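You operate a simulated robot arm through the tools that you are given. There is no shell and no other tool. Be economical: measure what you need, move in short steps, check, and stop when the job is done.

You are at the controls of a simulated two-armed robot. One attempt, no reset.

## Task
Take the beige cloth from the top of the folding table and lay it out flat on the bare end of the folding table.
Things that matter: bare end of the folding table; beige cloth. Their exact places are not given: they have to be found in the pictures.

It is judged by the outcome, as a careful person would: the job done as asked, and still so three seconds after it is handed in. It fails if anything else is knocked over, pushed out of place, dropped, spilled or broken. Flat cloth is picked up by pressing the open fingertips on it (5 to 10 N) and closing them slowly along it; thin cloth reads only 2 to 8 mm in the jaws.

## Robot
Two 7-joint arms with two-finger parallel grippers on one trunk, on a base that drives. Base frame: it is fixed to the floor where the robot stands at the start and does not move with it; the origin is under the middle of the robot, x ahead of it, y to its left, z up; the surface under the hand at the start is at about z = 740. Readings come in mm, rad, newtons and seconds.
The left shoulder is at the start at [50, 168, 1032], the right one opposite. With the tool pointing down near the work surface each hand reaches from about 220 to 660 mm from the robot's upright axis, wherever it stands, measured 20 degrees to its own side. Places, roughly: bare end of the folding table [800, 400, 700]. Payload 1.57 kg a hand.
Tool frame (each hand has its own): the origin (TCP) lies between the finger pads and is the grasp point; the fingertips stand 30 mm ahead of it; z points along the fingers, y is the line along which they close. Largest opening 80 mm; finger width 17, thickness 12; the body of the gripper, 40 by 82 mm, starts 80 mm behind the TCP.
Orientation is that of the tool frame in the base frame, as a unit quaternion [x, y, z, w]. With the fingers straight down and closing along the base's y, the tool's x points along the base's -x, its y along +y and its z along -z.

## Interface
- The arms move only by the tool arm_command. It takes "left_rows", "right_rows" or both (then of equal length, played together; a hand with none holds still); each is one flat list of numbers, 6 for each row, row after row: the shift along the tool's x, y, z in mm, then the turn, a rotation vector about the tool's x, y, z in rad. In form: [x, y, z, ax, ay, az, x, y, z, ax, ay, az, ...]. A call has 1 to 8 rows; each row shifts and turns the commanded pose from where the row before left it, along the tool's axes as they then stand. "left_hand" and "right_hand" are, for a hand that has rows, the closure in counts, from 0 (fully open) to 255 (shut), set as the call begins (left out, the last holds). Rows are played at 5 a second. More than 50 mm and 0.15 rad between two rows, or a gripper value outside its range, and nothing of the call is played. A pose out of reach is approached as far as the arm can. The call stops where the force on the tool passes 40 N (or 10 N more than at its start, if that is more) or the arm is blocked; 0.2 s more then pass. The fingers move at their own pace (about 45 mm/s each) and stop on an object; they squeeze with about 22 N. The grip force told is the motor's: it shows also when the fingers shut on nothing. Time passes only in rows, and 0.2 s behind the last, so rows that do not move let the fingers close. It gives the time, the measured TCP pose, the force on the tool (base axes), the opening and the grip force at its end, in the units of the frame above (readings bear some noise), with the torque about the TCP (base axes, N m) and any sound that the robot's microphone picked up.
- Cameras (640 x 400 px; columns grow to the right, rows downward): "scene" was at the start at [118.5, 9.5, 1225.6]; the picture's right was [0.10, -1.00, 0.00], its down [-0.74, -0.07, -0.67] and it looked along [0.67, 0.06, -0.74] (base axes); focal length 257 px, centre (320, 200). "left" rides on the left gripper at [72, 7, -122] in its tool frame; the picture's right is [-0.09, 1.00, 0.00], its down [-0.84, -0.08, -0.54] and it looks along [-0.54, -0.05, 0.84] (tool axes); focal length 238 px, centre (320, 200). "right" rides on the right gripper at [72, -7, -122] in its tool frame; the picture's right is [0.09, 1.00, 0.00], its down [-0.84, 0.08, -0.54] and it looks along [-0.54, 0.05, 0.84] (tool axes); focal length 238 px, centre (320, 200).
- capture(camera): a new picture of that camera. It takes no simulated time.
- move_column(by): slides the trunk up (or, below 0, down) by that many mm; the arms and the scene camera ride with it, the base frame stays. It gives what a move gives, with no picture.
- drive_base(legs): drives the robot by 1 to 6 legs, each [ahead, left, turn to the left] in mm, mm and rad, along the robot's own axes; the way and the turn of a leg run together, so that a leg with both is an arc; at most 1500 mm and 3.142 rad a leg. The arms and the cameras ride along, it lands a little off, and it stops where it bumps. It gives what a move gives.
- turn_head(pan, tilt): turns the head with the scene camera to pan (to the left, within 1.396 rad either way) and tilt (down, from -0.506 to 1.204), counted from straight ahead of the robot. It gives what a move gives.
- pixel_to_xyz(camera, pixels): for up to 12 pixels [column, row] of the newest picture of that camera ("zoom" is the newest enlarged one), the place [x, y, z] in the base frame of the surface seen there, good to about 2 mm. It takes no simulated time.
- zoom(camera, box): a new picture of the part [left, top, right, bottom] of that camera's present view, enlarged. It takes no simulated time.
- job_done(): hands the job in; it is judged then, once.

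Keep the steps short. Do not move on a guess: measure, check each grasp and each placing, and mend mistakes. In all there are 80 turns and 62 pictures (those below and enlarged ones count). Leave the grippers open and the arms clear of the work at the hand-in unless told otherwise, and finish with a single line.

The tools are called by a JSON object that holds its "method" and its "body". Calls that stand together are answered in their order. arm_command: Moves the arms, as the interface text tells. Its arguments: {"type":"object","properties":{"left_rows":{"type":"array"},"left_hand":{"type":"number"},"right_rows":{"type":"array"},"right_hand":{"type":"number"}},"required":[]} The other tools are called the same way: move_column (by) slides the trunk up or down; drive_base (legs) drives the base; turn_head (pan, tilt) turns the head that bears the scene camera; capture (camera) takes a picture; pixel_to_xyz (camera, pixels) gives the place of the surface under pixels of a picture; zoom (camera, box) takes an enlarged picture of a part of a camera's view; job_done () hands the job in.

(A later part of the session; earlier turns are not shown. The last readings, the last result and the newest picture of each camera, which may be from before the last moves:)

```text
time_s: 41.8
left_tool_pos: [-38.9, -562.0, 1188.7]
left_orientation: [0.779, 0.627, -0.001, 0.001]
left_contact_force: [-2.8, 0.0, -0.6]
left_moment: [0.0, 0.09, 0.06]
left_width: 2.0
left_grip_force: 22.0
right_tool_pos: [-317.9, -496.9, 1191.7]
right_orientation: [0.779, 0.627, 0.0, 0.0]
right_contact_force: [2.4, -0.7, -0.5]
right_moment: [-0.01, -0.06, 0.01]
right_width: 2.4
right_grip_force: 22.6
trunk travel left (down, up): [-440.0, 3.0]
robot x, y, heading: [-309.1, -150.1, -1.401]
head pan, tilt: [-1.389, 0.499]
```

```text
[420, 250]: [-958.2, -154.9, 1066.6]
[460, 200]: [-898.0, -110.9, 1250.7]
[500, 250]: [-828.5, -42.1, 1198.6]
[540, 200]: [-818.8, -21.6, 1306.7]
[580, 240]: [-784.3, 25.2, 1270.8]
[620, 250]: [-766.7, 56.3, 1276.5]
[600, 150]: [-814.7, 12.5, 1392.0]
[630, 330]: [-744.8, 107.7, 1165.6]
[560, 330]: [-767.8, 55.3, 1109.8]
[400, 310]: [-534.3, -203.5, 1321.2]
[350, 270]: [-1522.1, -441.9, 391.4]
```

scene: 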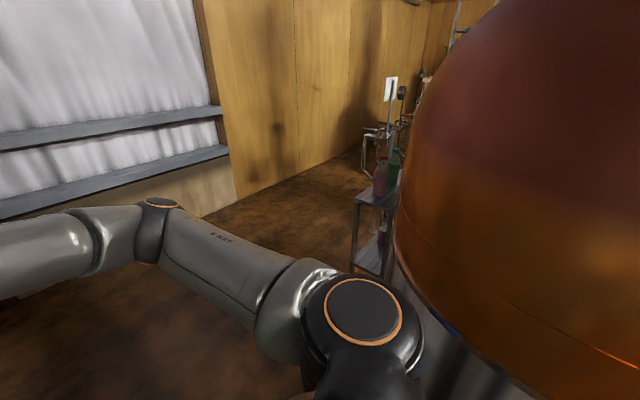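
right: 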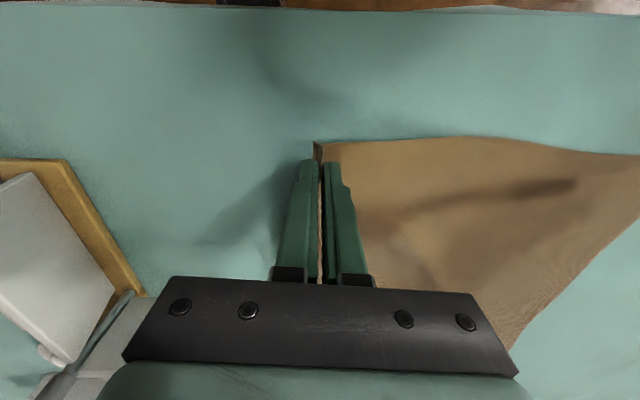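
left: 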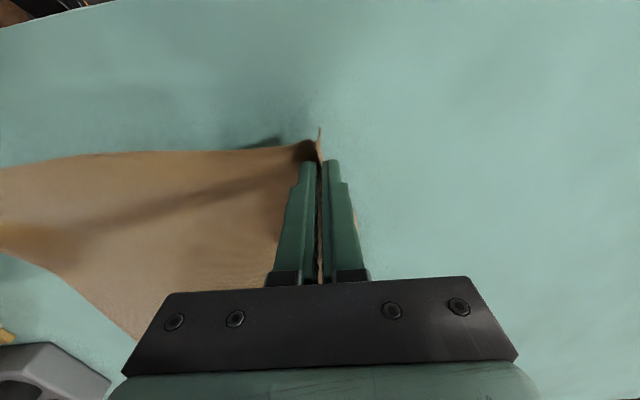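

The tank blocks the back-left way. So I'll go round the right end of the table to its far side. Looking there.

{"method": "turn_head", "body": {"pan": 0.35, "tilt": 0.4}}

{"method": "capture", "body": {"camera": "scene"}}

{"method": "turn_head", "body": {"pan": 0.9, "tilt": 0.4}}

{"method": "capture", "body": {"camera": "scene"}}

```text
time_s: 43.6
left_tool_pos: [-38.5, -561.0, 1188.5]
left_orientation: [0.78, 0.626, -0.001, 0.001]
left_contact_force: [-2.2, 0.7, -0.3]
left_moment: [0.05, 0.04, 0.06]
left_width: 2.3
left_grip_force: 22.2
right_tool_pos: [-318.2, -496.9, 1191.4]
right_orientation: [0.78, 0.626, 0.0, 0.0]
right_contact_force: [2.6, -0.5, -0.7]
right_moment: [-0.02, -0.1, 0.06]
right_width: 2.3
right_grip_force: 21.9
trunk travel left (down, up): [-440.0, 3.0]
robot x, y, heading: [-306.3, -149.8, -1.401]
head pan, tilt: [0.351, 0.4]
```

```text
40 pictures are left
```

scene: 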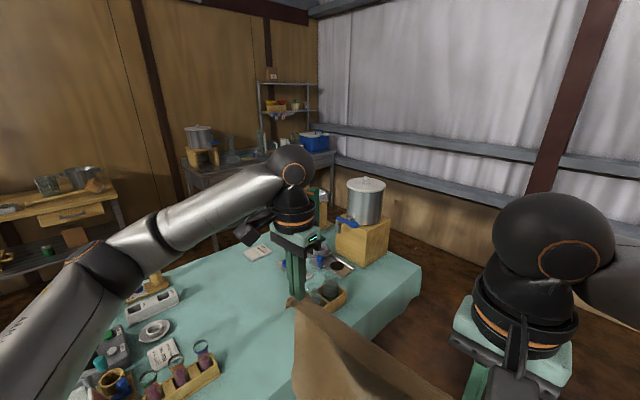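

```text
time_s: 44.5
left_tool_pos: [-37.6, -560.5, 1189.3]
left_orientation: [0.779, 0.627, -0.001, 0.001]
left_contact_force: [-1.3, 0.2, -0.5]
left_moment: [0.02, 0.05, 0.05]
left_width: 2.4
left_grip_force: 22.1
right_tool_pos: [-317.2, -496.3, 1192.0]
right_orientation: [0.78, 0.626, 0.001, 0.0]
right_contact_force: [2.3, -1.5, -0.1]
right_moment: [-0.02, -0.07, 0.06]
right_width: 2.2
right_grip_force: 21.9
trunk travel left (down, up): [-440.0, 3.0]
robot x, y, heading: [-310.0, -146.2, -1.402]
head pan, tilt: [0.901, 0.4]
```

```text
39 pictures are left
```

scene: 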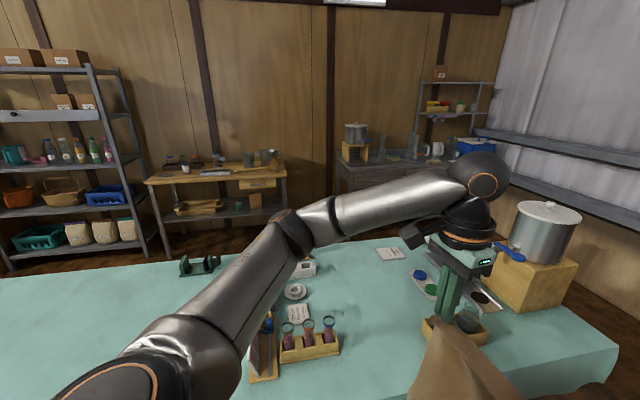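

Measuring the table's right end, clutter heights and benches from this picture.

{"method": "pixel_to_xyz", "body": {"camera": "scene", "pixels": [[615, 350], [500, 380], [440, 235], [460, 317], [545, 205], [285, 185], [345, 185], [150, 250], [285, 235], [440, 325], [170, 262], [470, 160]]}}

{"method": "turn_head", "body": {"pan": 0.35, "tilt": 0.55}}

{"method": "capture", "body": {"camera": "scene"}}

{"method": "pixel_to_xyz", "body": {"camera": "scene", "pixels": [[420, 230], [415, 250], [300, 340], [330, 110], [200, 140], [365, 140], [450, 200], [400, 350], [335, 250], [245, 180], [430, 330], [350, 290]]}}

```text
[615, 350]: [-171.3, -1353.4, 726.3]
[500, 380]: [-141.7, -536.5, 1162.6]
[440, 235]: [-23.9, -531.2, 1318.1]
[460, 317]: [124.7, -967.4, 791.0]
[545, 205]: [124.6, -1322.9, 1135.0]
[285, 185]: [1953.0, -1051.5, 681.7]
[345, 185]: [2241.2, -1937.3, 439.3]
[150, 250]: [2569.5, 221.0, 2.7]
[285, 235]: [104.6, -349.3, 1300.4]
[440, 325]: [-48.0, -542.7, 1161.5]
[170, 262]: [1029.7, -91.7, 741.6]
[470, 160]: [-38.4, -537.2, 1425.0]
```

```text
time_s: 45.5
left_tool_pos: [-38.9, -561.0, 1189.2]
left_orientation: [0.78, 0.626, -0.001, 0.002]
left_contact_force: [-3.0, 0.3, -0.2]
left_moment: [0.0, 0.07, 0.04]
left_width: 2.0
left_grip_force: 22.7
right_tool_pos: [-317.9, -497.6, 1190.3]
right_orientation: [0.78, 0.626, 0.0, 0.0]
right_contact_force: [2.2, -0.6, 0.2]
right_moment: [0.03, -0.06, 0.05]
right_width: 2.3
right_grip_force: 21.2
trunk travel left (down, up): [-440.0, 3.0]
robot x, y, heading: [-306.1, -151.3, -1.399]
head pan, tilt: [0.351, 0.55]
```

```text
38 pictures are left
```

scene: 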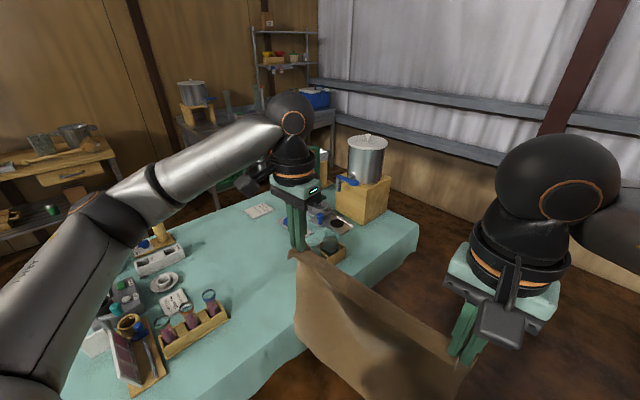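

```text
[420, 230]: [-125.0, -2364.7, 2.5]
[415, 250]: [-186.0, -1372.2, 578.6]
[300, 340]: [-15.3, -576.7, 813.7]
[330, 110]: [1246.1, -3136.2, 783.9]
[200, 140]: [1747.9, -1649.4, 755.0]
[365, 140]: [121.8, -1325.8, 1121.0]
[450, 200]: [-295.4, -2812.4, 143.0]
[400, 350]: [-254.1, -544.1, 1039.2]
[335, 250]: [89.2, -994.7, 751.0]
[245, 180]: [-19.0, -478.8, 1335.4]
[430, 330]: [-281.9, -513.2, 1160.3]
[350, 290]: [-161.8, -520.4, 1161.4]
```

Map: table end near (-171,-1353); lane beyond it ~1.3 m to the wall; far side lane ~1.1 m wide to benches. I'll turn to run parallel to the table and drive past its right end, checking on the way.

{"method": "drive_base", "body": {"legs": [[0, 0, -0.46], [900, 0, 0]]}}

{"method": "turn_head", "body": {"pan": 0.5, "tilt": 0.5}}

{"method": "capture", "body": {"camera": "scene"}}

```text
time_s: 51.6
left_tool_pos: [-514.7, -1504.0, 1189.3]
left_orientation: [0.902, 0.431, -0.001, 0.001]
left_contact_force: [-1.3, 0.7, -0.1]
left_moment: [0.02, 0.04, 0.06]
left_width: 2.1
left_grip_force: 21.4
right_tool_pos: [-735.8, -1321.7, 1191.1]
right_orientation: [0.902, 0.431, 0.0, 0.0]
right_contact_force: [1.0, -0.9, -0.5]
right_moment: [-0.03, -0.09, 0.02]
right_width: 2.2
right_grip_force: 22.1
trunk travel left (down, up): [-440.0, 3.0]
robot x, y, heading: [-571.5, -1015.0, -1.866]
head pan, tilt: [0.351, 0.55]
```

```text
time_s: 52.3
left_tool_pos: [-513.0, -1504.1, 1188.3]
left_orientation: [0.903, 0.431, -0.001, 0.001]
left_contact_force: [-2.5, 1.4, -0.4]
left_moment: [0.06, 0.04, 0.06]
left_width: 2.1
left_grip_force: 22.0
right_tool_pos: [-733.9, -1321.7, 1191.0]
right_orientation: [0.903, 0.43, 0.0, 0.0]
right_contact_force: [0.7, -1.2, -0.1]
right_moment: [-0.04, -0.07, 0.02]
right_width: 2.5
right_grip_force: 22.1
trunk travel left (down, up): [-440.0, 3.0]
robot x, y, heading: [-565.0, -1015.5, -1.867]
head pan, tilt: [0.499, 0.499]
```

```text
37 pictures are left
```

scene: 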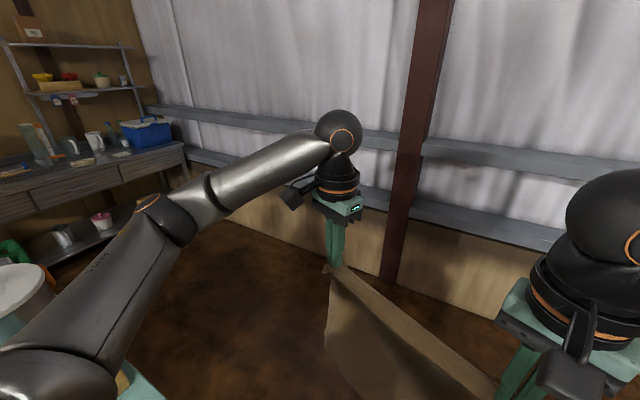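

{"method": "pixel_to_xyz", "body": {"camera": "scene", "pixels": [[386, 278], [480, 308], [230, 215], [185, 150], [25, 205], [130, 375], [180, 290], [30, 290], [430, 205], [70, 260], [60, 395]]}}

```text
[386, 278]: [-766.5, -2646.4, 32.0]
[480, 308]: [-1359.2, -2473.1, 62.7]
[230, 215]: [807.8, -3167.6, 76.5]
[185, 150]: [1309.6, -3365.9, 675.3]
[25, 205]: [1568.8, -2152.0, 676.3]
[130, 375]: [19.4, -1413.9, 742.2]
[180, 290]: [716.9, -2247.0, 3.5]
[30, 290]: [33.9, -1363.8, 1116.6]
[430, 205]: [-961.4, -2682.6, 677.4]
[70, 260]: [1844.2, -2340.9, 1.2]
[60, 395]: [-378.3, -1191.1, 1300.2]
```

Wall at t≈-2760, table end at t≈-1350. I'll go 866 mm on, then turn right so that my back points to the far side.

{"method": "drive_base", "body": {"legs": [[866, 0, 0], [0, 0, -1.565]]}}

{"method": "turn_head", "body": {"pan": -1.35, "tilt": 0.6}}

{"method": "capture", "body": {"camera": "scene"}}

```text
time_s: 60.8
left_tool_pos: [-1314.2, -1889.4, 1189.4]
left_orientation: [0.94, -0.342, -0.001, -0.001]
left_contact_force: [1.4, 1.0, 0.1]
left_moment: [0.03, -0.02, 0.05]
left_width: 2.4
left_grip_force: 22.0
right_tool_pos: [-1127.4, -1673.4, 1191.6]
right_orientation: [0.939, -0.343, 0.0, 0.0]
right_contact_force: [-1.5, -1.1, -0.1]
right_moment: [-0.06, 0.05, 0.03]
right_width: 2.8
right_grip_force: 21.9
trunk travel left (down, up): [-440.0, 3.0]
robot x, y, heading: [-827.2, -1844.1, 2.828]
head pan, tilt: [0.499, 0.499]
```

```text
time_s: 62.6
left_tool_pos: [-1314.1, -1890.0, 1189.5]
left_orientation: [0.94, -0.342, -0.002, 0.0]
left_contact_force: [1.0, 1.8, 0.7]
left_moment: [0.04, -0.04, 0.07]
left_width: 2.3
left_grip_force: 21.7
right_tool_pos: [-1128.8, -1673.1, 1191.2]
right_orientation: [0.94, -0.342, 0.0, 0.0]
right_contact_force: [-1.3, -1.8, 1.2]
right_moment: [-0.05, 0.02, 0.04]
right_width: 2.4
right_grip_force: 22.2
trunk travel left (down, up): [-440.0, 3.0]
robot x, y, heading: [-824.9, -1846.7, 2.828]
head pan, tilt: [-1.349, 0.6]
```

```text
36 pictures are left
```

scene: 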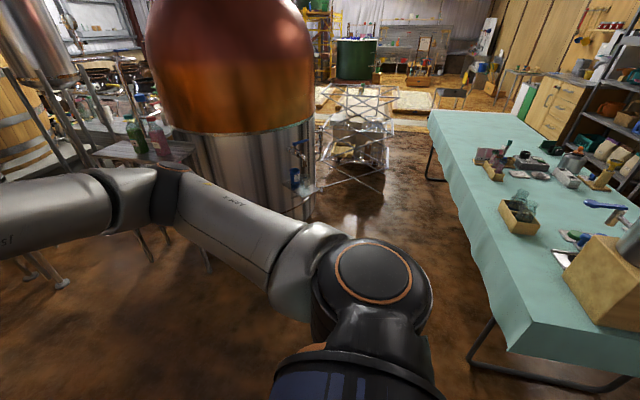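

Position fine (n=-265, t=-2003). Check how far the right elbow sticks out toward the table before backing.

{"method": "pixel_to_xyz", "body": {"camera": "scene", "pixels": [[370, 275], [425, 300], [160, 185], [525, 350], [580, 320], [638, 380]]}}

```text
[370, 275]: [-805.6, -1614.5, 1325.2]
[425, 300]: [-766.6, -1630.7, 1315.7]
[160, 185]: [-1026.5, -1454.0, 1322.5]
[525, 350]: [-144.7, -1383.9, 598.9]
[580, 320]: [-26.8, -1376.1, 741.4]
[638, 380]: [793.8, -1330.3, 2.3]
```

Elbow at t≈-1686 passes well clear of the table end (-1367). Backing 1800 mm along the end.

{"method": "drive_base", "body": {"legs": [[-900, 0, 0.01], [-900, 0, 0.01]]}}

{"method": "turn_head", "body": {"pan": -1.35, "tilt": 0.5}}

{"method": "capture", "body": {"camera": "scene"}}

```text
time_s: 71.7
left_tool_pos: [406.8, -2429.1, 1188.8]
left_orientation: [0.945, -0.326, -0.002, 0.0]
left_contact_force: [1.1, 0.9, 0.8]
left_moment: [0.07, -0.04, 0.01]
left_width: 2.3
left_grip_force: 22.7
right_tool_pos: [585.2, -2207.5, 1191.9]
right_orientation: [0.945, -0.326, 0.0, 0.0]
right_contact_force: [-1.7, -1.1, -0.3]
right_moment: [-0.04, 0.07, 0.02]
right_width: 2.7
right_grip_force: 22.4
trunk travel left (down, up): [-440.0, 3.0]
robot x, y, heading: [892.0, -2371.7, 2.864]
head pan, tilt: [-1.349, 0.6]
```

```text
time_s: 72.3
left_tool_pos: [406.0, -2429.3, 1189.8]
left_orientation: [0.946, -0.325, -0.002, -0.001]
left_contact_force: [1.0, 1.3, -0.4]
left_moment: [0.07, -0.04, -0.01]
left_width: 2.3
left_grip_force: 22.4
right_tool_pos: [584.2, -2205.6, 1191.3]
right_orientation: [0.946, -0.326, 0.0, 0.001]
right_contact_force: [-0.7, -2.0, -0.2]
right_moment: [-0.07, 0.04, 0.03]
right_width: 2.3
right_grip_force: 21.6
trunk travel left (down, up): [-440.0, 3.0]
robot x, y, heading: [893.0, -2368.3, 2.859]
head pan, tilt: [-1.349, 0.499]
```

```text
35 pictures are left
```

scene: 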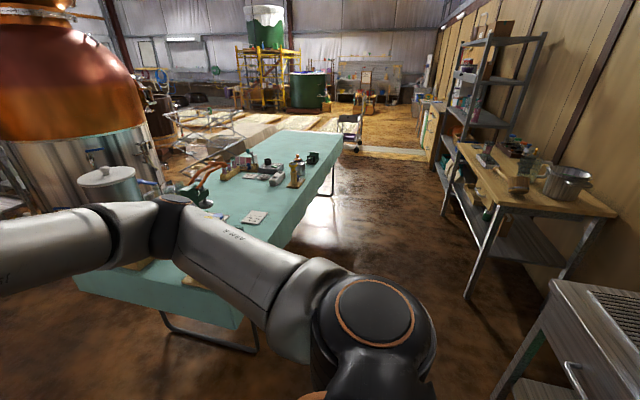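

{"method": "pixel_to_xyz", "body": {"camera": "scene", "pixels": [[467, 295], [508, 210], [560, 290], [496, 392], [238, 325], [333, 150], [300, 132], [343, 150], [440, 155], [435, 175], [255, 350]]}}

```text
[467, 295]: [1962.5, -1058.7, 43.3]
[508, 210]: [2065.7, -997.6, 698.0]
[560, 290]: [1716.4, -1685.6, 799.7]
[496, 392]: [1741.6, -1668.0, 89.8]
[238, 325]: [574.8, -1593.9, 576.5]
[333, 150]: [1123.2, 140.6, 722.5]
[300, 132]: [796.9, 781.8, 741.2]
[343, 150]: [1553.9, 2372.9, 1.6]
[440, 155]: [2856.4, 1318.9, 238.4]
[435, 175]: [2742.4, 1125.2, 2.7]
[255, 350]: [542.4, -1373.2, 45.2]
```

Lane is clear: table far edge n≈1036, benches n≥2125; I'm at n=1530. Back 50 mm more, then sidestep right 1300 and check.

{"method": "drive_base", "body": {"legs": [[-50, 0, 0], [0, -1300, 0]]}}

{"method": "capture", "body": {"camera": "scene"}}

```text
time_s: 84.3
left_tool_pos: [807.3, -1208.7, 1190.1]
left_orientation: [0.946, -0.324, -0.001, 0.0]
left_contact_force: [1.7, 1.3, -0.3]
left_moment: [0.06, -0.03, 0.04]
left_width: 2.0
left_grip_force: 22.2
right_tool_pos: [983.9, -984.8, 1192.2]
right_orientation: [0.946, -0.324, -0.001, 0.0]
right_contact_force: [-1.9, -2.2, -0.2]
right_moment: [-0.09, 0.02, 0.02]
right_width: 2.3
right_grip_force: 21.9
trunk travel left (down, up): [-440.0, 3.0]
robot x, y, heading: [1291.6, -1141.3, 2.868]
head pan, tilt: [-1.349, 0.499]
```

```text
34 pictures are left
```

scene: 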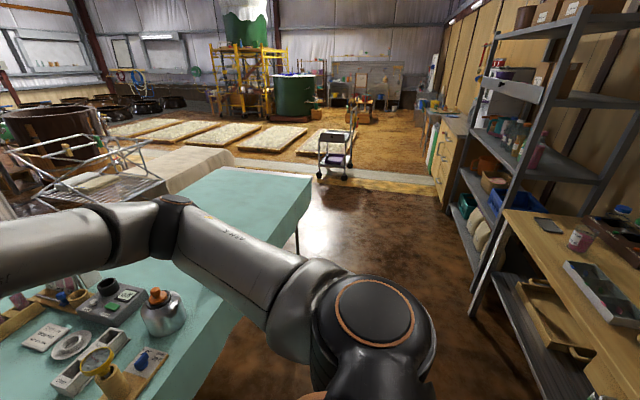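

Clear. Sidestep another 1365 mm to t≈640.

{"method": "drive_base", "body": {"legs": [[0, -1365, 0]]}}

{"method": "turn_head", "body": {"pan": 0.0, "tilt": 0.85}}

{"method": "capture", "body": {"camera": "scene"}}

```text
time_s: 96.6
left_tool_pos: [1187.4, 116.5, 1190.0]
left_orientation: [0.943, -0.332, -0.002, -0.001]
left_contact_force: [1.3, 2.4, -0.6]
left_moment: [0.06, -0.05, 0.01]
left_width: 2.4
left_grip_force: 21.3
right_tool_pos: [1368.3, 337.2, 1192.0]
right_orientation: [0.943, -0.333, 0.0, 0.001]
right_contact_force: [-2.5, -2.4, -0.6]
right_moment: [-0.05, 0.03, 0.06]
right_width: 2.4
right_grip_force: 21.9
trunk travel left (down, up): [-440.0, 3.0]
robot x, y, heading: [1677.2, 169.0, 2.854]
head pan, tilt: [-1.349, 0.499]
```

```text
time_s: 98.1
left_tool_pos: [1187.1, 116.8, 1188.9]
left_orientation: [0.943, -0.332, -0.002, -0.001]
left_contact_force: [1.4, 1.8, 0.0]
left_moment: [0.04, 0.0, 0.05]
left_width: 2.2
left_grip_force: 22.2
right_tool_pos: [1367.9, 337.9, 1191.1]
right_orientation: [0.943, -0.333, 0.0, 0.001]
right_contact_force: [-0.8, -1.3, 0.6]
right_moment: [-0.08, 0.01, 0.02]
right_width: 2.6
right_grip_force: 22.4
trunk travel left (down, up): [-440.0, 3.0]
robot x, y, heading: [1675.0, 170.4, 2.847]
head pan, tilt: [0.0, 0.85]
```

```text
33 pictures are left
```

scene: 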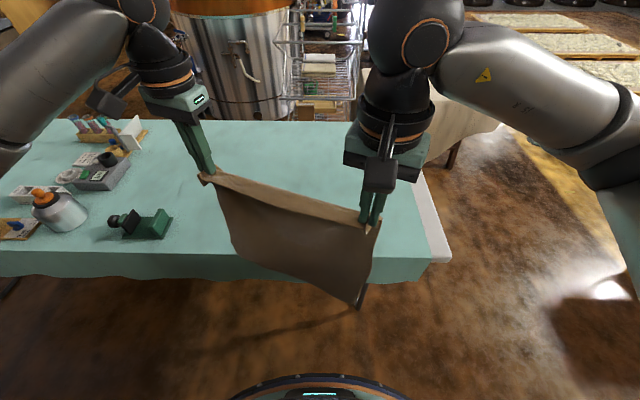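

I'm opposite the bare end (t=640). Measuring the edge here, then squaring the hands to the table (translate, then yaw back 0.385).

{"method": "pixel_to_xyz", "body": {"camera": "scene", "pixels": [[425, 256], [440, 225], [180, 252], [150, 215], [395, 120], [425, 272], [230, 270], [410, 200], [300, 290], [365, 295]]}}

{"method": "arm_command", "body": {"left_rows": [7.5, -16, 0, 0, 0, 0, 7.5, -16, 0, 0, 0, 0, 7.5, -16, 0, 0, 0, 0, 7.5, -16, 0, 0, 0, 0, 0, 0, 0, 0, 0, -0.128, 0, 0, 0, 0, 0, -0.128, 0, 0, 0, 0, 0, -0.128], "right_rows": [-20, -11, 0, 0, 0, 0, -20, -11, 0, 0, 0, 0, -20, -11, 0, 0, 0, 0, -20, -11, 0, 0, 0, 0, 0, 0, 0, 0, 0, -0.128, 0, 0, 0, 0, 0, -0.128, 0, 0, 0, 0, 0, -0.128]}}

```text
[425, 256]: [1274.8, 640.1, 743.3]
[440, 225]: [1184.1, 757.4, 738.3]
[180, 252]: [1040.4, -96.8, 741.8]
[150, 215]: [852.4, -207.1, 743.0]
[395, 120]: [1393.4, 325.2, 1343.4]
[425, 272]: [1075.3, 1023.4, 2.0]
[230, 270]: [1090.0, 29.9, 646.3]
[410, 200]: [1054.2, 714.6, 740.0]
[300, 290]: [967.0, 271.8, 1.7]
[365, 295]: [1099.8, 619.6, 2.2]
```

```text
time_s: 99.7
left_tool_pos: [1250.7, 147.7, 1188.8]
left_orientation: [0.989, -0.146, -0.001, 0.0]
left_contact_force: [0.6, 4.0, -0.9]
left_moment: [0.11, -0.05, 0.05]
left_width: 2.2
left_grip_force: 22.5
right_tool_pos: [1333.5, 422.9, 1189.8]
right_orientation: [0.989, -0.146, 0.0, 0.0]
right_contact_force: [-0.8, -3.2, 0.5]
right_moment: [-0.09, 0.01, 0.02]
right_width: 2.4
right_grip_force: 21.8
trunk travel left (down, up): [-440.0, 3.0]
robot x, y, heading: [1672.3, 175.3, 2.851]
head pan, tilt: [0.0, 0.85]
```

Far edge at n≈1040 here. Tilt both hands 0.8 rad forward (for reach), then drive 240 mm ahead to n≈1315.

{"method": "arm_command", "body": {"left_rows": [0, 0, 0, 0, -0.134, 0, 0, 0, 0, 0, -0.134, 0, 0, 0, 0, 0, -0.134, 0, 0, 0, 0, 0, -0.134, 0, 0, 0, 0, 0, -0.134, 0, 0, 0, 0, 0, -0.134, 0], "right_rows": [0, 0, 0, 0, -0.134, 0, 0, 0, 0, 0, -0.134, 0, 0, 0, 0, 0, -0.134, 0, 0, 0, 0, 0, -0.134, 0, 0, 0, 0, 0, -0.134, 0, 0, 0, 0, 0, -0.134, 0]}}

{"method": "drive_base", "body": {"legs": [[240, 0, 0]]}}

{"method": "capture", "body": {"camera": "scene"}}

```text
time_s: 101.1
left_tool_pos: [1250.8, 147.4, 1189.4]
left_orientation: [0.909, -0.134, -0.39, -0.059]
left_contact_force: [1.5, 2.8, 0.7]
left_moment: [0.06, -0.01, -0.08]
left_width: 2.2
left_grip_force: 21.7
right_tool_pos: [1333.4, 420.9, 1191.9]
right_orientation: [0.91, -0.136, -0.388, -0.057]
right_contact_force: [-1.5, -3.4, -0.1]
right_moment: [-0.03, 0.0, 0.03]
right_width: 2.2
right_grip_force: 22.6
trunk travel left (down, up): [-440.0, 3.0]
robot x, y, heading: [1677.3, 173.3, 2.852]
head pan, tilt: [0.0, 0.85]
```

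```text
time_s: 102.9
left_tool_pos: [1019.3, 220.8, 1190.5]
left_orientation: [0.91, -0.135, -0.388, -0.058]
left_contact_force: [1.5, 3.2, 0.5]
left_moment: [0.09, -0.04, -0.04]
left_width: 1.9
left_grip_force: 21.7
right_tool_pos: [1103.0, 493.2, 1190.4]
right_orientation: [0.91, -0.137, -0.388, -0.058]
right_contact_force: [-0.9, -2.8, 0.5]
right_moment: [-0.08, -0.01, 0.03]
right_width: 2.2
right_grip_force: 21.2
trunk travel left (down, up): [-440.0, 3.0]
robot x, y, heading: [1443.2, 241.5, 2.85]
head pan, tilt: [0.0, 0.85]
```

```text
32 pictures are left
```

scene: 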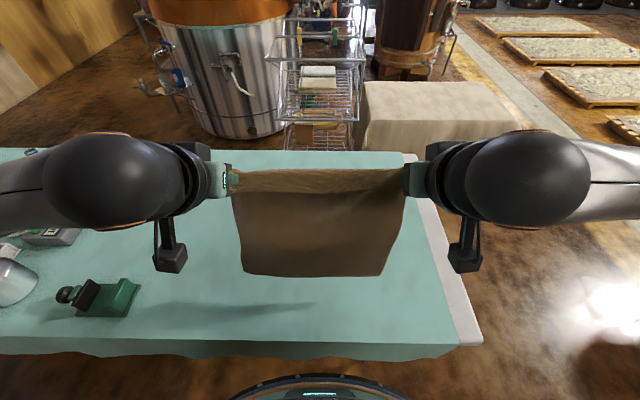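

The cloth hangs squarely over the bare end (t 500–790). Now stretch forward over the table, in two calms steps.

{"method": "arm_command", "body": {"left_rows": [-20.8, 0, 21.6, 0, 0, 0, -20.8, 0, 21.6, 0, 0, 0, -20.8, 0, 21.6, 0, 0, 0, -20.8, 0, 21.6, 0, 0, 0, -20.8, 0, 21.6, 0, 0, 0, -20.8, 0, 21.6, 0, 0, 0, -20.8, 0, 21.6, 0, 0, 0, -20.8, 0, 21.6, 0, 0, 0], "right_rows": [-20.8, 0, 21.6, 0, 0, 0, -20.8, 0, 21.6, 0, 0, 0, -20.8, 0, 21.6, 0, 0, 0, -20.8, 0, 21.6, 0, 0, 0, -20.8, 0, 21.6, 0, 0, 0, -20.8, 0, 21.6, 0, 0, 0, -20.8, 0, 21.6, 0, 0, 0, -20.8, 0, 21.6, 0, 0, 0]}}

{"method": "arm_command", "body": {"left_rows": [-13.9, 0, 14.4, 0, 0, 0, -13.9, 0, 14.4, 0, 0, 0, -13.9, 0, 14.4, 0, 0, 0, -13.9, 0, 14.4, 0, 0, 0, -13.9, 0, 14.4, 0, 0, 0, -13.9, 0, 14.4, 0, 0, 0], "right_rows": [-13.9, 0, 14.4, 0, 0, 0, -13.9, 0, 14.4, 0, 0, 0, -13.9, 0, 14.4, 0, 0, 0, -13.9, 0, 14.4, 0, 0, 0, -13.9, 0, 14.4, 0, 0, 0, -13.9, 0, 14.4, 0, 0, 0]}}

{"method": "capture", "body": {"camera": "scene"}}

```text
time_s: 104.7
left_tool_pos: [790.8, 289.9, 1191.3]
left_orientation: [0.91, -0.137, -0.387, -0.058]
left_contact_force: [0.6, 2.2, -0.4]
left_moment: [0.06, -0.04, -0.05]
left_width: 2.2
left_grip_force: 22.2
right_tool_pos: [871.5, 563.3, 1188.0]
right_orientation: [0.91, -0.137, -0.386, -0.059]
right_contact_force: [-0.1, -1.6, -1.2]
right_moment: [-0.04, -0.01, 0.04]
right_width: 2.1
right_grip_force: 22.2
trunk travel left (down, up): [-440.0, 3.0]
robot x, y, heading: [1445.7, 244.6, 2.847]
head pan, tilt: [0.0, 0.85]
```

```text
time_s: 106.1
left_tool_pos: [676.6, 323.8, 1190.6]
left_orientation: [0.909, -0.136, -0.389, -0.058]
left_contact_force: [0.3, 1.7, -0.2]
left_moment: [0.09, -0.04, -0.03]
left_width: 2.4
left_grip_force: 22.6
right_tool_pos: [760.2, 597.3, 1191.6]
right_orientation: [0.91, -0.136, -0.387, -0.058]
right_contact_force: [-1.7, -3.0, 0.5]
right_moment: [-0.06, -0.03, 0.06]
right_width: 2.5
right_grip_force: 22.1
trunk travel left (down, up): [-440.0, 3.0]
robot x, y, heading: [1443.8, 247.2, 2.845]
head pan, tilt: [0.0, 0.85]
```

```text
31 pictures are left
```

scene: 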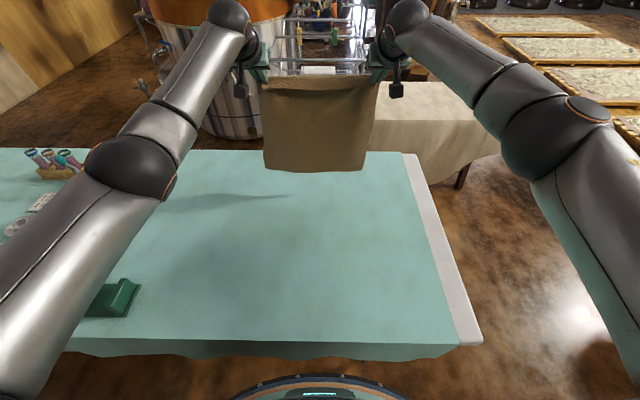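

Reach is fine. Bottom edge position check, then 50 mm more forward.

{"method": "pixel_to_xyz", "body": {"camera": "scene", "pixels": [[270, 166], [315, 168], [362, 168], [262, 100], [376, 100]]}}

{"method": "arm_command", "body": {"left_rows": [-8.7, 0, 9, 0, 0, 0, -8.7, 0, 9, 0, 0, 0, -8.7, 0, 9, 0, 0, 0, -8.7, 0, 9, 0, 0, 0, 0, 0, 0, 0, 0, 0, 0, 0, 0, 0, 0, 0], "right_rows": [-8.7, 0, 9, 0, 0, 0, -8.7, 0, 9, 0, 0, 0, -8.7, 0, 9, 0, 0, 0, -8.7, 0, 9, 0, 0, 0, 0, 0, 0, 0, 0, 0, 0, 0, 0, 0, 0, 0]}}

```text
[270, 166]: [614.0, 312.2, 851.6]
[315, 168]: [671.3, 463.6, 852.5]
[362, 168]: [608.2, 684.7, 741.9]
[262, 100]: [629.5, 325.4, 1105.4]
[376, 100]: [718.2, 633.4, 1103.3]
```

```text
time_s: 107.5
left_tool_pos: [663.8, 328.1, 1190.1]
left_orientation: [0.909, -0.137, -0.389, -0.059]
left_contact_force: [2.0, 4.4, 1.3]
left_moment: [0.15, -0.08, -0.11]
left_width: 2.3
left_grip_force: 22.2
left hand out of reach, approached as far as the arm can: row 2, 3, 4
right_tool_pos: [747.1, 604.0, 1186.5]
right_orientation: [0.91, -0.137, -0.386, -0.057]
right_contact_force: [-2.0, -5.0, -0.7]
right_moment: [-0.09, 0.01, 0.07]
right_width: 2.2
right_grip_force: 21.1
right hand out of reach, approached as far as the arm can: row 2, 3, 4
trunk travel left (down, up): [-440.0, 3.0]
robot x, y, heading: [1443.1, 245.0, 2.844]
head pan, tilt: [0.0, 0.85]
```

At the reach limit: n≈542, bottom edge hangs at n≈500, z≈852. Lower the trunk 100 mm so the far edge almost touches.

{"method": "move_column", "body": {"by": -100}}

{"method": "arm_command", "body": {"left_rows": [14, 0, 0, 0, 0, 0, 14, 0, 0, 0, 0, 0, 14, 0, 0, 0, 0, 0, 14, 0, 0, 0, 0, 0, 14, 0, 0, 0, 0, 0, 14, 0, 0, 0, 0, 0], "right_rows": [14, 0, 0, 0, 0, 0, 14, 0, 0, 0, 0, 0, 14, 0, 0, 0, 0, 0, 14, 0, 0, 0, 0, 0, 14, 0, 0, 0, 0, 0, 14, 0, 0, 0, 0, 0]}}

{"method": "capture", "body": {"camera": "scene"}}

```text
time_s: 108.8
left_tool_pos: [662.8, 328.3, 1089.3]
left_orientation: [0.909, -0.136, -0.389, -0.059]
left_contact_force: [2.1, 6.5, 0.8]
left_moment: [0.14, -0.02, -0.11]
left_width: 2.5
left_grip_force: 22.5
right_tool_pos: [747.2, 604.9, 1088.1]
right_orientation: [0.91, -0.136, -0.388, -0.058]
right_contact_force: [-1.5, -5.5, -1.4]
right_moment: [-0.06, 0.04, 0.14]
right_width: 2.4
right_grip_force: 22.1
trunk travel left (down, up): [-340.0, 103.0]
robot x, y, heading: [1442.4, 245.2, 2.845]
head pan, tilt: [0.0, 0.85]
```

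```text
time_s: 110.2
left_tool_pos: [719.3, 310.6, 1027.7]
left_orientation: [0.91, -0.136, -0.388, -0.058]
left_contact_force: [1.6, 6.8, -0.7]
left_moment: [0.17, -0.04, -0.14]
left_width: 2.1
left_grip_force: 22.2
right_tool_pos: [803.2, 588.5, 1025.6]
right_orientation: [0.91, -0.137, -0.387, -0.058]
right_contact_force: [-1.6, -7.4, -1.1]
right_moment: [-0.14, 0.0, 0.14]
right_width: 2.3
right_grip_force: 21.7
right hand out of reach, approached as far as the arm can: row 1
trunk travel left (down, up): [-340.0, 103.0]
robot x, y, heading: [1444.7, 240.5, 2.847]
head pan, tilt: [0.0, 0.85]
```

```text
30 pictures are left
```

scene: 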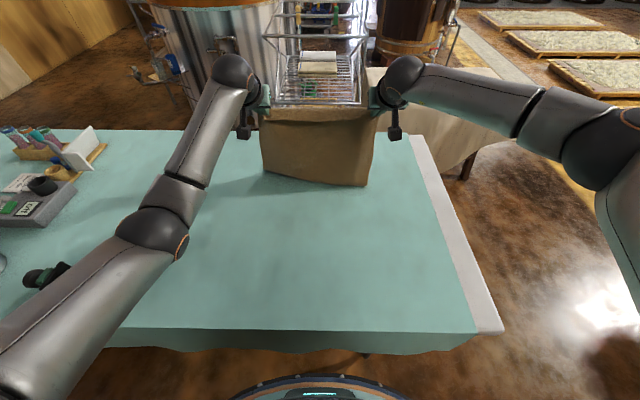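

{"method": "pixel_to_xyz", "body": {"camera": "scene", "pixels": [[267, 168], [315, 176], [364, 182], [315, 182], [366, 192], [150, 230], [170, 260]]}}

{"method": "zoom", "body": {"camera": "scene", "box": [220, 80, 420, 205]}}

```text
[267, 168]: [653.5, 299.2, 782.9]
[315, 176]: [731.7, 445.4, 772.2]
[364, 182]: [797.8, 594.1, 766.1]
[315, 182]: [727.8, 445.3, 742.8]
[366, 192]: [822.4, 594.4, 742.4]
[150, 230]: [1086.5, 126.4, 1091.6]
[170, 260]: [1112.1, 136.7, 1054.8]
```

```text
3.20 times, centred on (320, 142) of scene
```

zoom: 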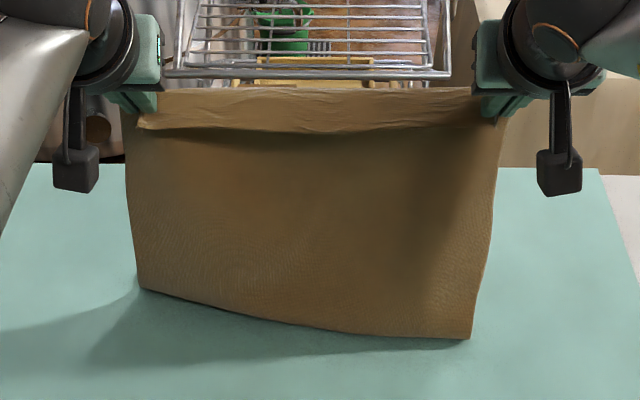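

The bottom bends near z≈770 with the far strip already laid away from me. Continue the lay-down: back and down at 45°.

{"method": "arm_command", "body": {"left_rows": [18, 0, 0, 0, 0, 0, 18, 0, 0, 0, 0, 0, 18, 0, 0, 0, 0, 0, 18, 0, 0, 0, 0, 0, 18, 0, 0, 0, 0, 0, 18, 0, 0, 0, 0, 0, 18, 0, 0, 0, 0, 0], "right_rows": [18, 0, 0, 0, 0, 0, 18, 0, 0, 0, 0, 0, 18, 0, 0, 0, 0, 0, 18, 0, 0, 0, 0, 0, 18, 0, 0, 0, 0, 0, 18, 0, 0, 0, 0, 0, 18, 0, 0, 0, 0, 0]}}

{"method": "capture", "body": {"camera": "scene"}}

```text
time_s: 111.8
left_tool_pos: [801.9, 287.2, 937.4]
left_orientation: [0.909, -0.136, -0.389, -0.058]
left_contact_force: [1.1, 4.6, -0.6]
left_moment: [0.14, -0.06, -0.1]
left_width: 2.2
left_grip_force: 21.8
right_tool_pos: [888.1, 562.3, 936.5]
right_orientation: [0.91, -0.138, -0.387, -0.058]
right_contact_force: [-1.7, -4.7, -1.1]
right_moment: [-0.1, 0.0, 0.17]
right_width: 2.2
right_grip_force: 22.0
trunk travel left (down, up): [-340.0, 103.0]
robot x, y, heading: [1443.5, 244.5, 2.851]
head pan, tilt: [0.0, 0.85]
```

```text
28 pictures are left
```

scene: 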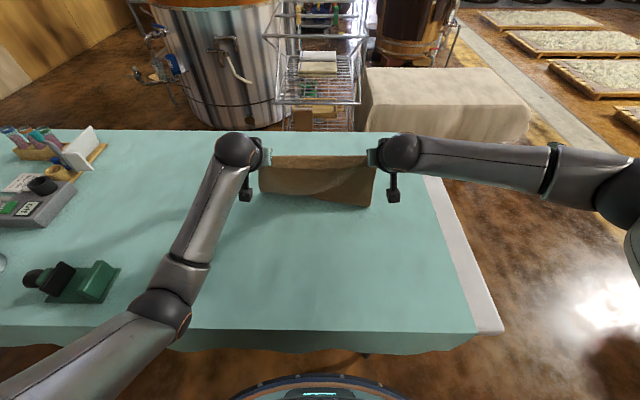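

{"method": "pixel_to_xyz", "body": {"camera": "scene", "pixels": [[315, 145], [315, 135], [320, 200], [345, 203], [160, 310], [180, 290]]}}

{"method": "zoom", "body": {"camera": "scene", "box": [220, 110, 420, 235]}}

```text
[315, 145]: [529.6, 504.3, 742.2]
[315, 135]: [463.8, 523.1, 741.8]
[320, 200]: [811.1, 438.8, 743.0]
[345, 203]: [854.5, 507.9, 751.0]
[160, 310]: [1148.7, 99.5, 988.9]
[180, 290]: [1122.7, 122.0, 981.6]
```

```text
3.20 times, centred on (320, 172) of scene
```

zoom: 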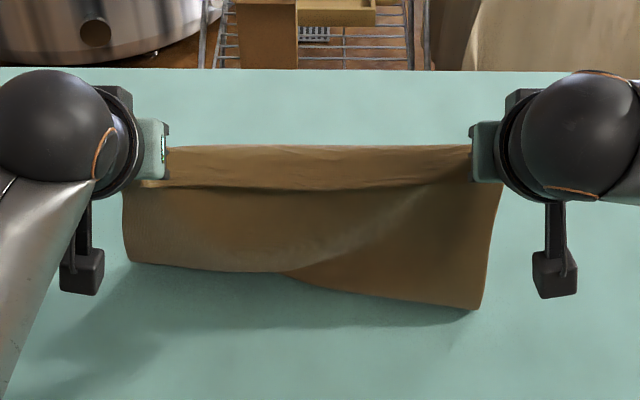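

No fold on my side; the rest lies beyond the curtain. Continue with slightly more pull back than descent, to keep it stretched (4 rows, check).

{"method": "arm_command", "body": {"left_rows": [17.3, 0, -3.2, 0, 0, 0, 17.3, 0, -3.2, 0, 0, 0, 17.3, 0, -3.2, 0, 0, 0, 17.3, 0, -3.2, 0, 0, 0, 17.3, 0, -3.2, 0, 0, 0, 17.3, 0, -3.2, 0, 0, 0, 17.3, 0, -3.2, 0, 0, 0, 17.3, 0, -3.2, 0, 0, 0], "right_rows": [17.3, 0, -3.2, 0, 0, 0, 17.3, 0, -3.2, 0, 0, 0, 17.3, 0, -3.2, 0, 0, 0, 17.3, 0, -3.2, 0, 0, 0, 17.3, 0, -3.2, 0, 0, 0, 17.3, 0, -3.2, 0, 0, 0, 17.3, 0, -3.2, 0, 0, 0, 17.3, 0, -3.2, 0, 0, 0]}}

{"method": "capture", "body": {"camera": "scene"}}

```text
time_s: 113.6
left_tool_pos: [912.7, 251.5, 854.7]
left_orientation: [0.909, -0.135, -0.389, -0.057]
left_contact_force: [1.0, 4.5, 0.5]
left_moment: [0.18, -0.05, -0.08]
left_width: 2.2
left_grip_force: 22.4
right_tool_pos: [996.6, 528.9, 852.2]
right_orientation: [0.91, -0.137, -0.388, -0.058]
right_contact_force: [-1.9, -6.1, 0.9]
right_moment: [-0.11, 0.05, 0.1]
right_width: 2.5
right_grip_force: 21.6
trunk travel left (down, up): [-340.0, 103.0]
robot x, y, heading: [1444.7, 246.2, 2.846]
head pan, tilt: [0.0, 0.85]
```

```text
26 pictures are left
```

scene: 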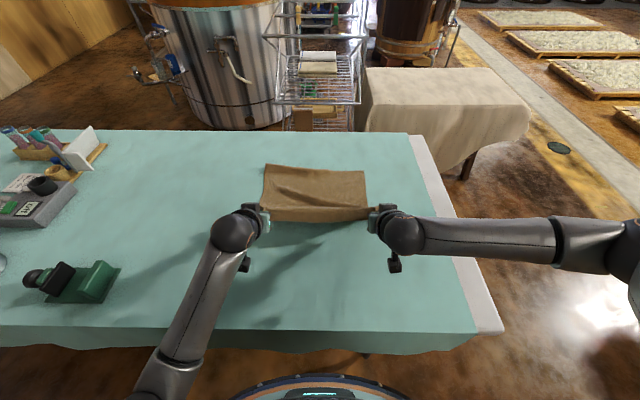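

Now the laid part is visible, flat with its far edge at rows 165–172. Measure and continue.

{"method": "pixel_to_xyz", "body": {"camera": "scene", "pixels": [[267, 167], [363, 174], [315, 170], [180, 365], [200, 330]]}}

{"method": "zoom", "body": {"camera": "scene", "box": [220, 140, 420, 265]}}

```text
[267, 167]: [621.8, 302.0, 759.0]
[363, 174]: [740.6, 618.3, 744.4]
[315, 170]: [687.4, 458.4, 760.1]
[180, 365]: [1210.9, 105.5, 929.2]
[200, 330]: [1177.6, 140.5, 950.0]
```

```text
3.20 times, centred on (320, 202) of scene
```

zoom: 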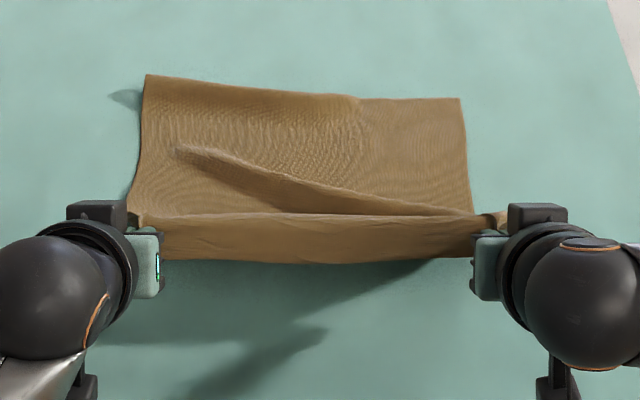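

The far edge reads z≈760, so maybe it is slightly tucked under. Pulling toward me with the friction on the table should unroll it; pull 100 back while lowering 45.

{"method": "arm_command", "body": {"left_rows": [12.7, 0, -5.1, 0, 0, 0, 12.7, 0, -5.1, 0, 0, 0, 12.7, 0, -5.1, 0, 0, 0, 12.7, 0, -5.1, 0, 0, 0, 12.7, 0, -5.1, 0, 0, 0, 12.7, 0, -5.1, 0, 0, 0, 12.7, 0, -5.1, 0, 0, 0, 12.7, 0, -5.1, 0, 0, 0], "right_rows": [12.7, 0, -5.1, 0, 0, 0, 12.7, 0, -5.1, 0, 0, 0, 12.7, 0, -5.1, 0, 0, 0, 12.7, 0, -5.1, 0, 0, 0, 12.7, 0, -5.1, 0, 0, 0, 12.7, 0, -5.1, 0, 0, 0, 12.7, 0, -5.1, 0, 0, 0, 12.7, 0, -5.1, 0, 0, 0]}}

{"method": "zoom", "body": {"camera": "scene", "box": [200, 140, 440, 290]}}

{"method": "pixel_to_xyz", "body": {"camera": "zoom", "pixels": [[180, 75], [300, 90], [420, 100], [300, 160], [200, 130], [430, 150]]}}

```text
time_s: 115.4
left_tool_pos: [990.3, 210.1, 806.0]
left_orientation: [0.911, -0.131, -0.389, -0.043]
left_contact_force: [5.5, 17.0, 1.3]
left_moment: [0.46, -0.14, -0.27]
left_width: 2.2
left_grip_force: 22.3
right_tool_pos: [1085.7, 489.1, 813.5]
right_orientation: [0.91, -0.137, -0.386, -0.057]
right_contact_force: [-5.3, -16.7, -0.3]
right_moment: [-0.32, 0.04, 0.46]
right_width: 2.5
right_grip_force: 22.3
right hand out of reach, approached as far as the arm can: row 7, 8
trunk travel left (down, up): [-340.0, 103.0]
robot x, y, heading: [1444.8, 242.8, 2.845]
head pan, tilt: [0.0, 0.85]
```

```text
2.67 times, centred on (320, 215) of scene
```

zoom: 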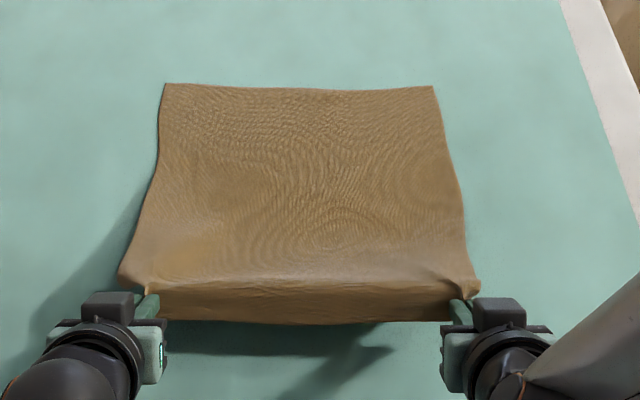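

```text
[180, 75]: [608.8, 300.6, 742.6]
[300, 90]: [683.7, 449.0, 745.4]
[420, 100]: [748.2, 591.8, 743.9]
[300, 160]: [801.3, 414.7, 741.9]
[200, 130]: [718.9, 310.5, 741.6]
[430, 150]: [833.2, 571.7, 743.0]
```

Beautifully unrolled: flat, far edge n≈527. The hands pull sideways with 17 N, so I'll relax 4 mm each inward while lowering ~32 mm with 8 mm forward so the near strip falls toward me.

{"method": "arm_command", "body": {"left_rows": [4, -1.2, 6.6, 0, 0, 0, 4, -1.2, 6.6, 0, 0, 0, 4, -1.2, 6.6, 0, 0, 0, 4, -1.2, 6.6, 0, 0, 0, 0, 0, 0, 0, 0, 0], "right_rows": [4.6, 0.8, 7.9, 0, 0, 0, 4.6, 0.8, 7.9, 0, 0, 0, 4.6, 0.8, 7.9, 0, 0, 0, 4.6, 0.8, 7.9, 0, 0, 0, 0, 0, 0, 0, 0, 0]}}

{"method": "zoom", "body": {"camera": "scene", "box": [200, 150, 440, 300]}}

```text
time_s: 116.6
left_tool_pos: [999.4, 225.6, 781.1]
left_orientation: [0.909, -0.137, -0.389, -0.053]
left_contact_force: [-0.2, -0.5, 1.2]
left_moment: [0.0, 0.03, 0.01]
left_width: 2.3
left_grip_force: 22.3
right_tool_pos: [1069.3, 483.2, 784.6]
right_orientation: [0.91, -0.139, -0.385, -0.061]
right_contact_force: [0.3, 0.4, 0.1]
right_moment: [-0.03, 0.01, 0.02]
right_width: 2.2
right_grip_force: 22.2
right hand out of reach, approached as far as the arm can: row 1, 3, 4
trunk travel left (down, up): [-340.0, 103.0]
robot x, y, heading: [1446.9, 243.1, 2.846]
head pan, tilt: [0.0, 0.85]
```

```text
2.67 times, centred on (320, 225) of scene
```

zoom: 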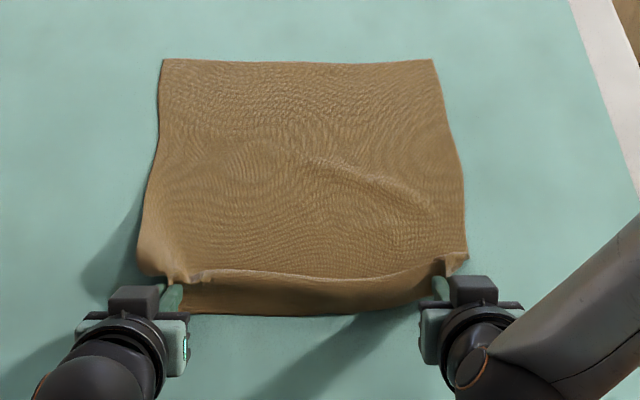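

Hands are now slightly too close (267 mm); widen by ~20 mm, then lower with the trunk 8 mm.

{"method": "arm_command", "body": {"left_rows": [0, 4, 0, 0, 0, 0, 0, 4, 0, 0, 0, 0, 0, 0, 0, 0, 0, 0], "right_rows": [0, -6, 0, 0, 0, 0, 0, -5, 0, 0, 0, 0, 0, 0, 0, 0, 0, 0]}}

{"method": "move_column", "body": {"by": -7}}

{"method": "zoom", "body": {"camera": "scene", "box": [200, 150, 440, 300]}}

```text
time_s: 117.4
left_tool_pos: [997.6, 224.0, 780.8]
left_orientation: [0.909, -0.136, -0.389, -0.06]
left_contact_force: [-0.3, 0.2, 0.6]
left_moment: [-0.01, 0.02, 0.01]
left_width: 2.3
left_grip_force: 22.4
right_tool_pos: [1067.3, 486.2, 788.6]
right_orientation: [0.911, -0.137, -0.385, -0.06]
right_contact_force: [-1.2, 0.7, 1.5]
right_moment: [-0.01, -0.03, 0.0]
right_width: 2.3
right_grip_force: 21.8
right hand out of reach, approached as far as the arm can: row 1, 2
trunk travel left (down, up): [-340.0, 103.0]
robot x, y, heading: [1446.9, 242.7, 2.843]
head pan, tilt: [0.0, 0.85]
```

```text
time_s: 118.0
left_tool_pos: [996.7, 222.2, 773.5]
left_orientation: [0.909, -0.136, -0.389, -0.059]
left_contact_force: [0.6, 0.8, -0.1]
left_moment: [0.02, 0.02, 0.01]
left_width: 2.3
left_grip_force: 21.4
right_tool_pos: [1069.0, 486.6, 780.9]
right_orientation: [0.91, -0.138, -0.386, -0.06]
right_contact_force: [-0.2, 0.6, -0.2]
right_moment: [0.0, -0.02, 0.0]
right_width: 2.5
right_grip_force: 22.4
trunk travel left (down, up): [-333.0, 110.0]
robot x, y, heading: [1441.6, 242.0, 2.843]
head pan, tilt: [0.0, 0.85]
```

```text
2.67 times, centred on (320, 225) of scene
```

zoom: 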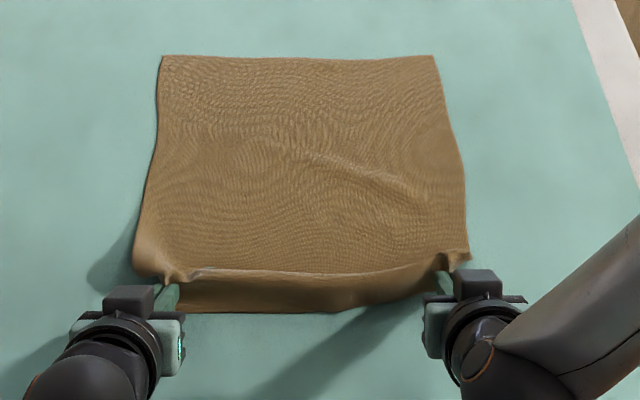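

{"method": "pixel_to_xyz", "body": {"camera": "zoom", "pixels": [[300, 268], [300, 285], [300, 305], [300, 316], [300, 240], [200, 290], [400, 290], [150, 265], [460, 255], [380, 175]]}}

```text
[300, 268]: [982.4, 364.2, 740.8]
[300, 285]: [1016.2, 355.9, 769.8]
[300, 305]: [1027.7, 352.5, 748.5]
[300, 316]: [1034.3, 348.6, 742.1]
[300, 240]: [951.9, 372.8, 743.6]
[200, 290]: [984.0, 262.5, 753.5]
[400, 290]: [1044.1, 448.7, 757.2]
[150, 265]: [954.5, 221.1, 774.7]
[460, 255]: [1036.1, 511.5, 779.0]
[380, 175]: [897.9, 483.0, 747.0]
```

The near strip leans toward me (top n≈871, foot n≈884), so it should fall outward. Open both hands partly.

{"method": "arm_command", "body": {"left_rows": [0, 0, 0, 0, 0, 0, 0, 0, 0, 0, 0, 0, 0, 0, 0, 0, 0, 0], "right_rows": [0, 0, 0, 0, 0, 0, 0, 0, 0, 0, 0, 0, 0, 0, 0, 0, 0, 0], "left_hand": 180, "right_hand": 180}}

{"method": "zoom", "body": {"camera": "scene", "box": [200, 150, 440, 300]}}

```text
time_s: 118.8
left_tool_pos: [996.5, 222.1, 773.6]
left_orientation: [0.909, -0.137, -0.388, -0.06]
left_contact_force: [0.2, 0.6, -0.1]
left_moment: [-0.01, -0.01, 0.0]
left_width: 23.3
left_grip_force: 0.1
right_tool_pos: [1067.2, 485.5, 782.0]
right_orientation: [0.911, -0.137, -0.385, -0.06]
right_contact_force: [0.1, -0.9, 0.0]
right_moment: [-0.03, 0.0, 0.02]
right_width: 23.4
right_grip_force: 0.0
trunk travel left (down, up): [-333.0, 110.0]
robot x, y, heading: [1444.3, 244.1, 2.846]
head pan, tilt: [0.0, 0.85]
```

```text
2.67 times, centred on (320, 225) of scene
```

zoom: 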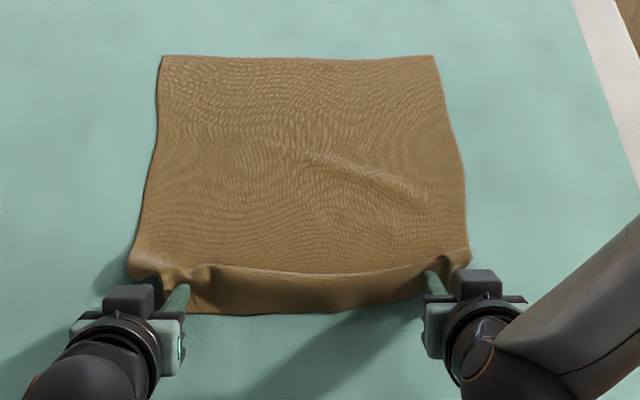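

Now withdraw along the fingers (up and toward me).

{"method": "arm_command", "body": {"left_rows": [0, 0, -10, 0, 0, 0, 0, 0, -15, 0, 0, 0, 0, 0, -20, 0, 0, 0, -10, 0, -20, 0, 0, 0, -20, 0, -20, 0, 0, 0], "right_rows": [0, 0, -10, 0, 0, 0, 0, 0, -15, 0, 0, 0, 0, 0, -20, 0, 0, 0, -10, 0, -20, 0, 0, 0, -20, 0, -20, 0, 0, 0]}}

{"method": "zoom", "body": {"camera": "scene", "box": [200, 150, 440, 300]}}

```text
time_s: 119.7
left_tool_pos: [1014.9, 196.2, 769.3]
left_orientation: [0.92, -0.145, -0.365, -0.017]
left_contact_force: [6.9, 5.9, 21.5]
left_moment: [0.6, -0.02, -0.17]
left_width: 28.2
left_grip_force: 2.7
right_tool_pos: [1102.1, 476.1, 824.0]
right_orientation: [0.91, -0.138, -0.386, -0.059]
right_contact_force: [-0.3, 0.4, -0.7]
right_moment: [-0.02, 0.01, 0.02]
right_width: 23.5
right_grip_force: 0.0
trunk travel left (down, up): [-333.0, 110.0]
robot x, y, heading: [1442.5, 243.0, 2.843]
head pan, tilt: [0.0, 0.85]
stopped in row 4 (left hand): the force on the tool passed its limit at 52 N (the readings are from after the stop); the commanded pose is now the measured one
```

```text
2.67 times, centred on (320, 225) of scene
```

zoom: 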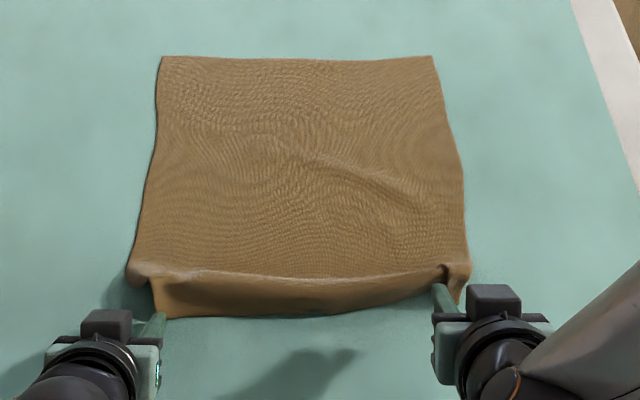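

The left arm hit its limit and pressed on the table; cloth is free. Raise the trunk 100 mm to take both hands off.

{"method": "move_column", "body": {"by": 100}}

{"method": "zoom", "body": {"camera": "scene", "box": [180, 150, 460, 325]}}

```text
time_s: 121.0
left_tool_pos: [1015.1, 193.2, 865.3]
left_orientation: [0.922, -0.145, -0.36, -0.015]
left_contact_force: [-0.6, -0.6, 0.7]
left_moment: [-0.01, 0.01, 0.0]
left_width: 23.5
left_grip_force: 0.1
right_tool_pos: [1101.3, 475.6, 921.1]
right_orientation: [0.911, -0.138, -0.385, -0.059]
right_contact_force: [-0.1, 0.7, -0.2]
right_moment: [-0.05, -0.02, 0.03]
right_width: 23.5
right_grip_force: 0.1
trunk travel left (down, up): [-433.0, 10.0]
robot x, y, heading: [1444.5, 244.2, 2.844]
head pan, tilt: [0.0, 0.85]
```

```text
2.29 times, centred on (320, 238) of scene
```

zoom: 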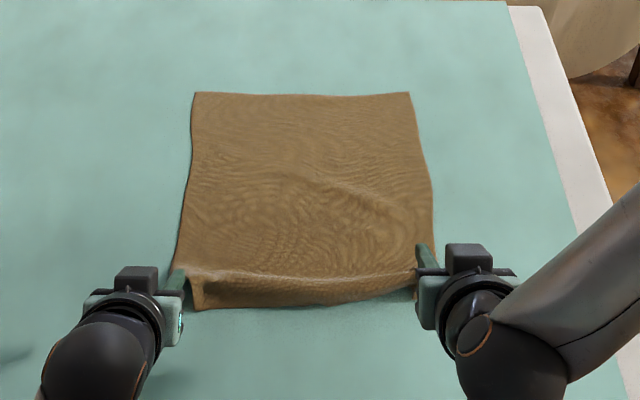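

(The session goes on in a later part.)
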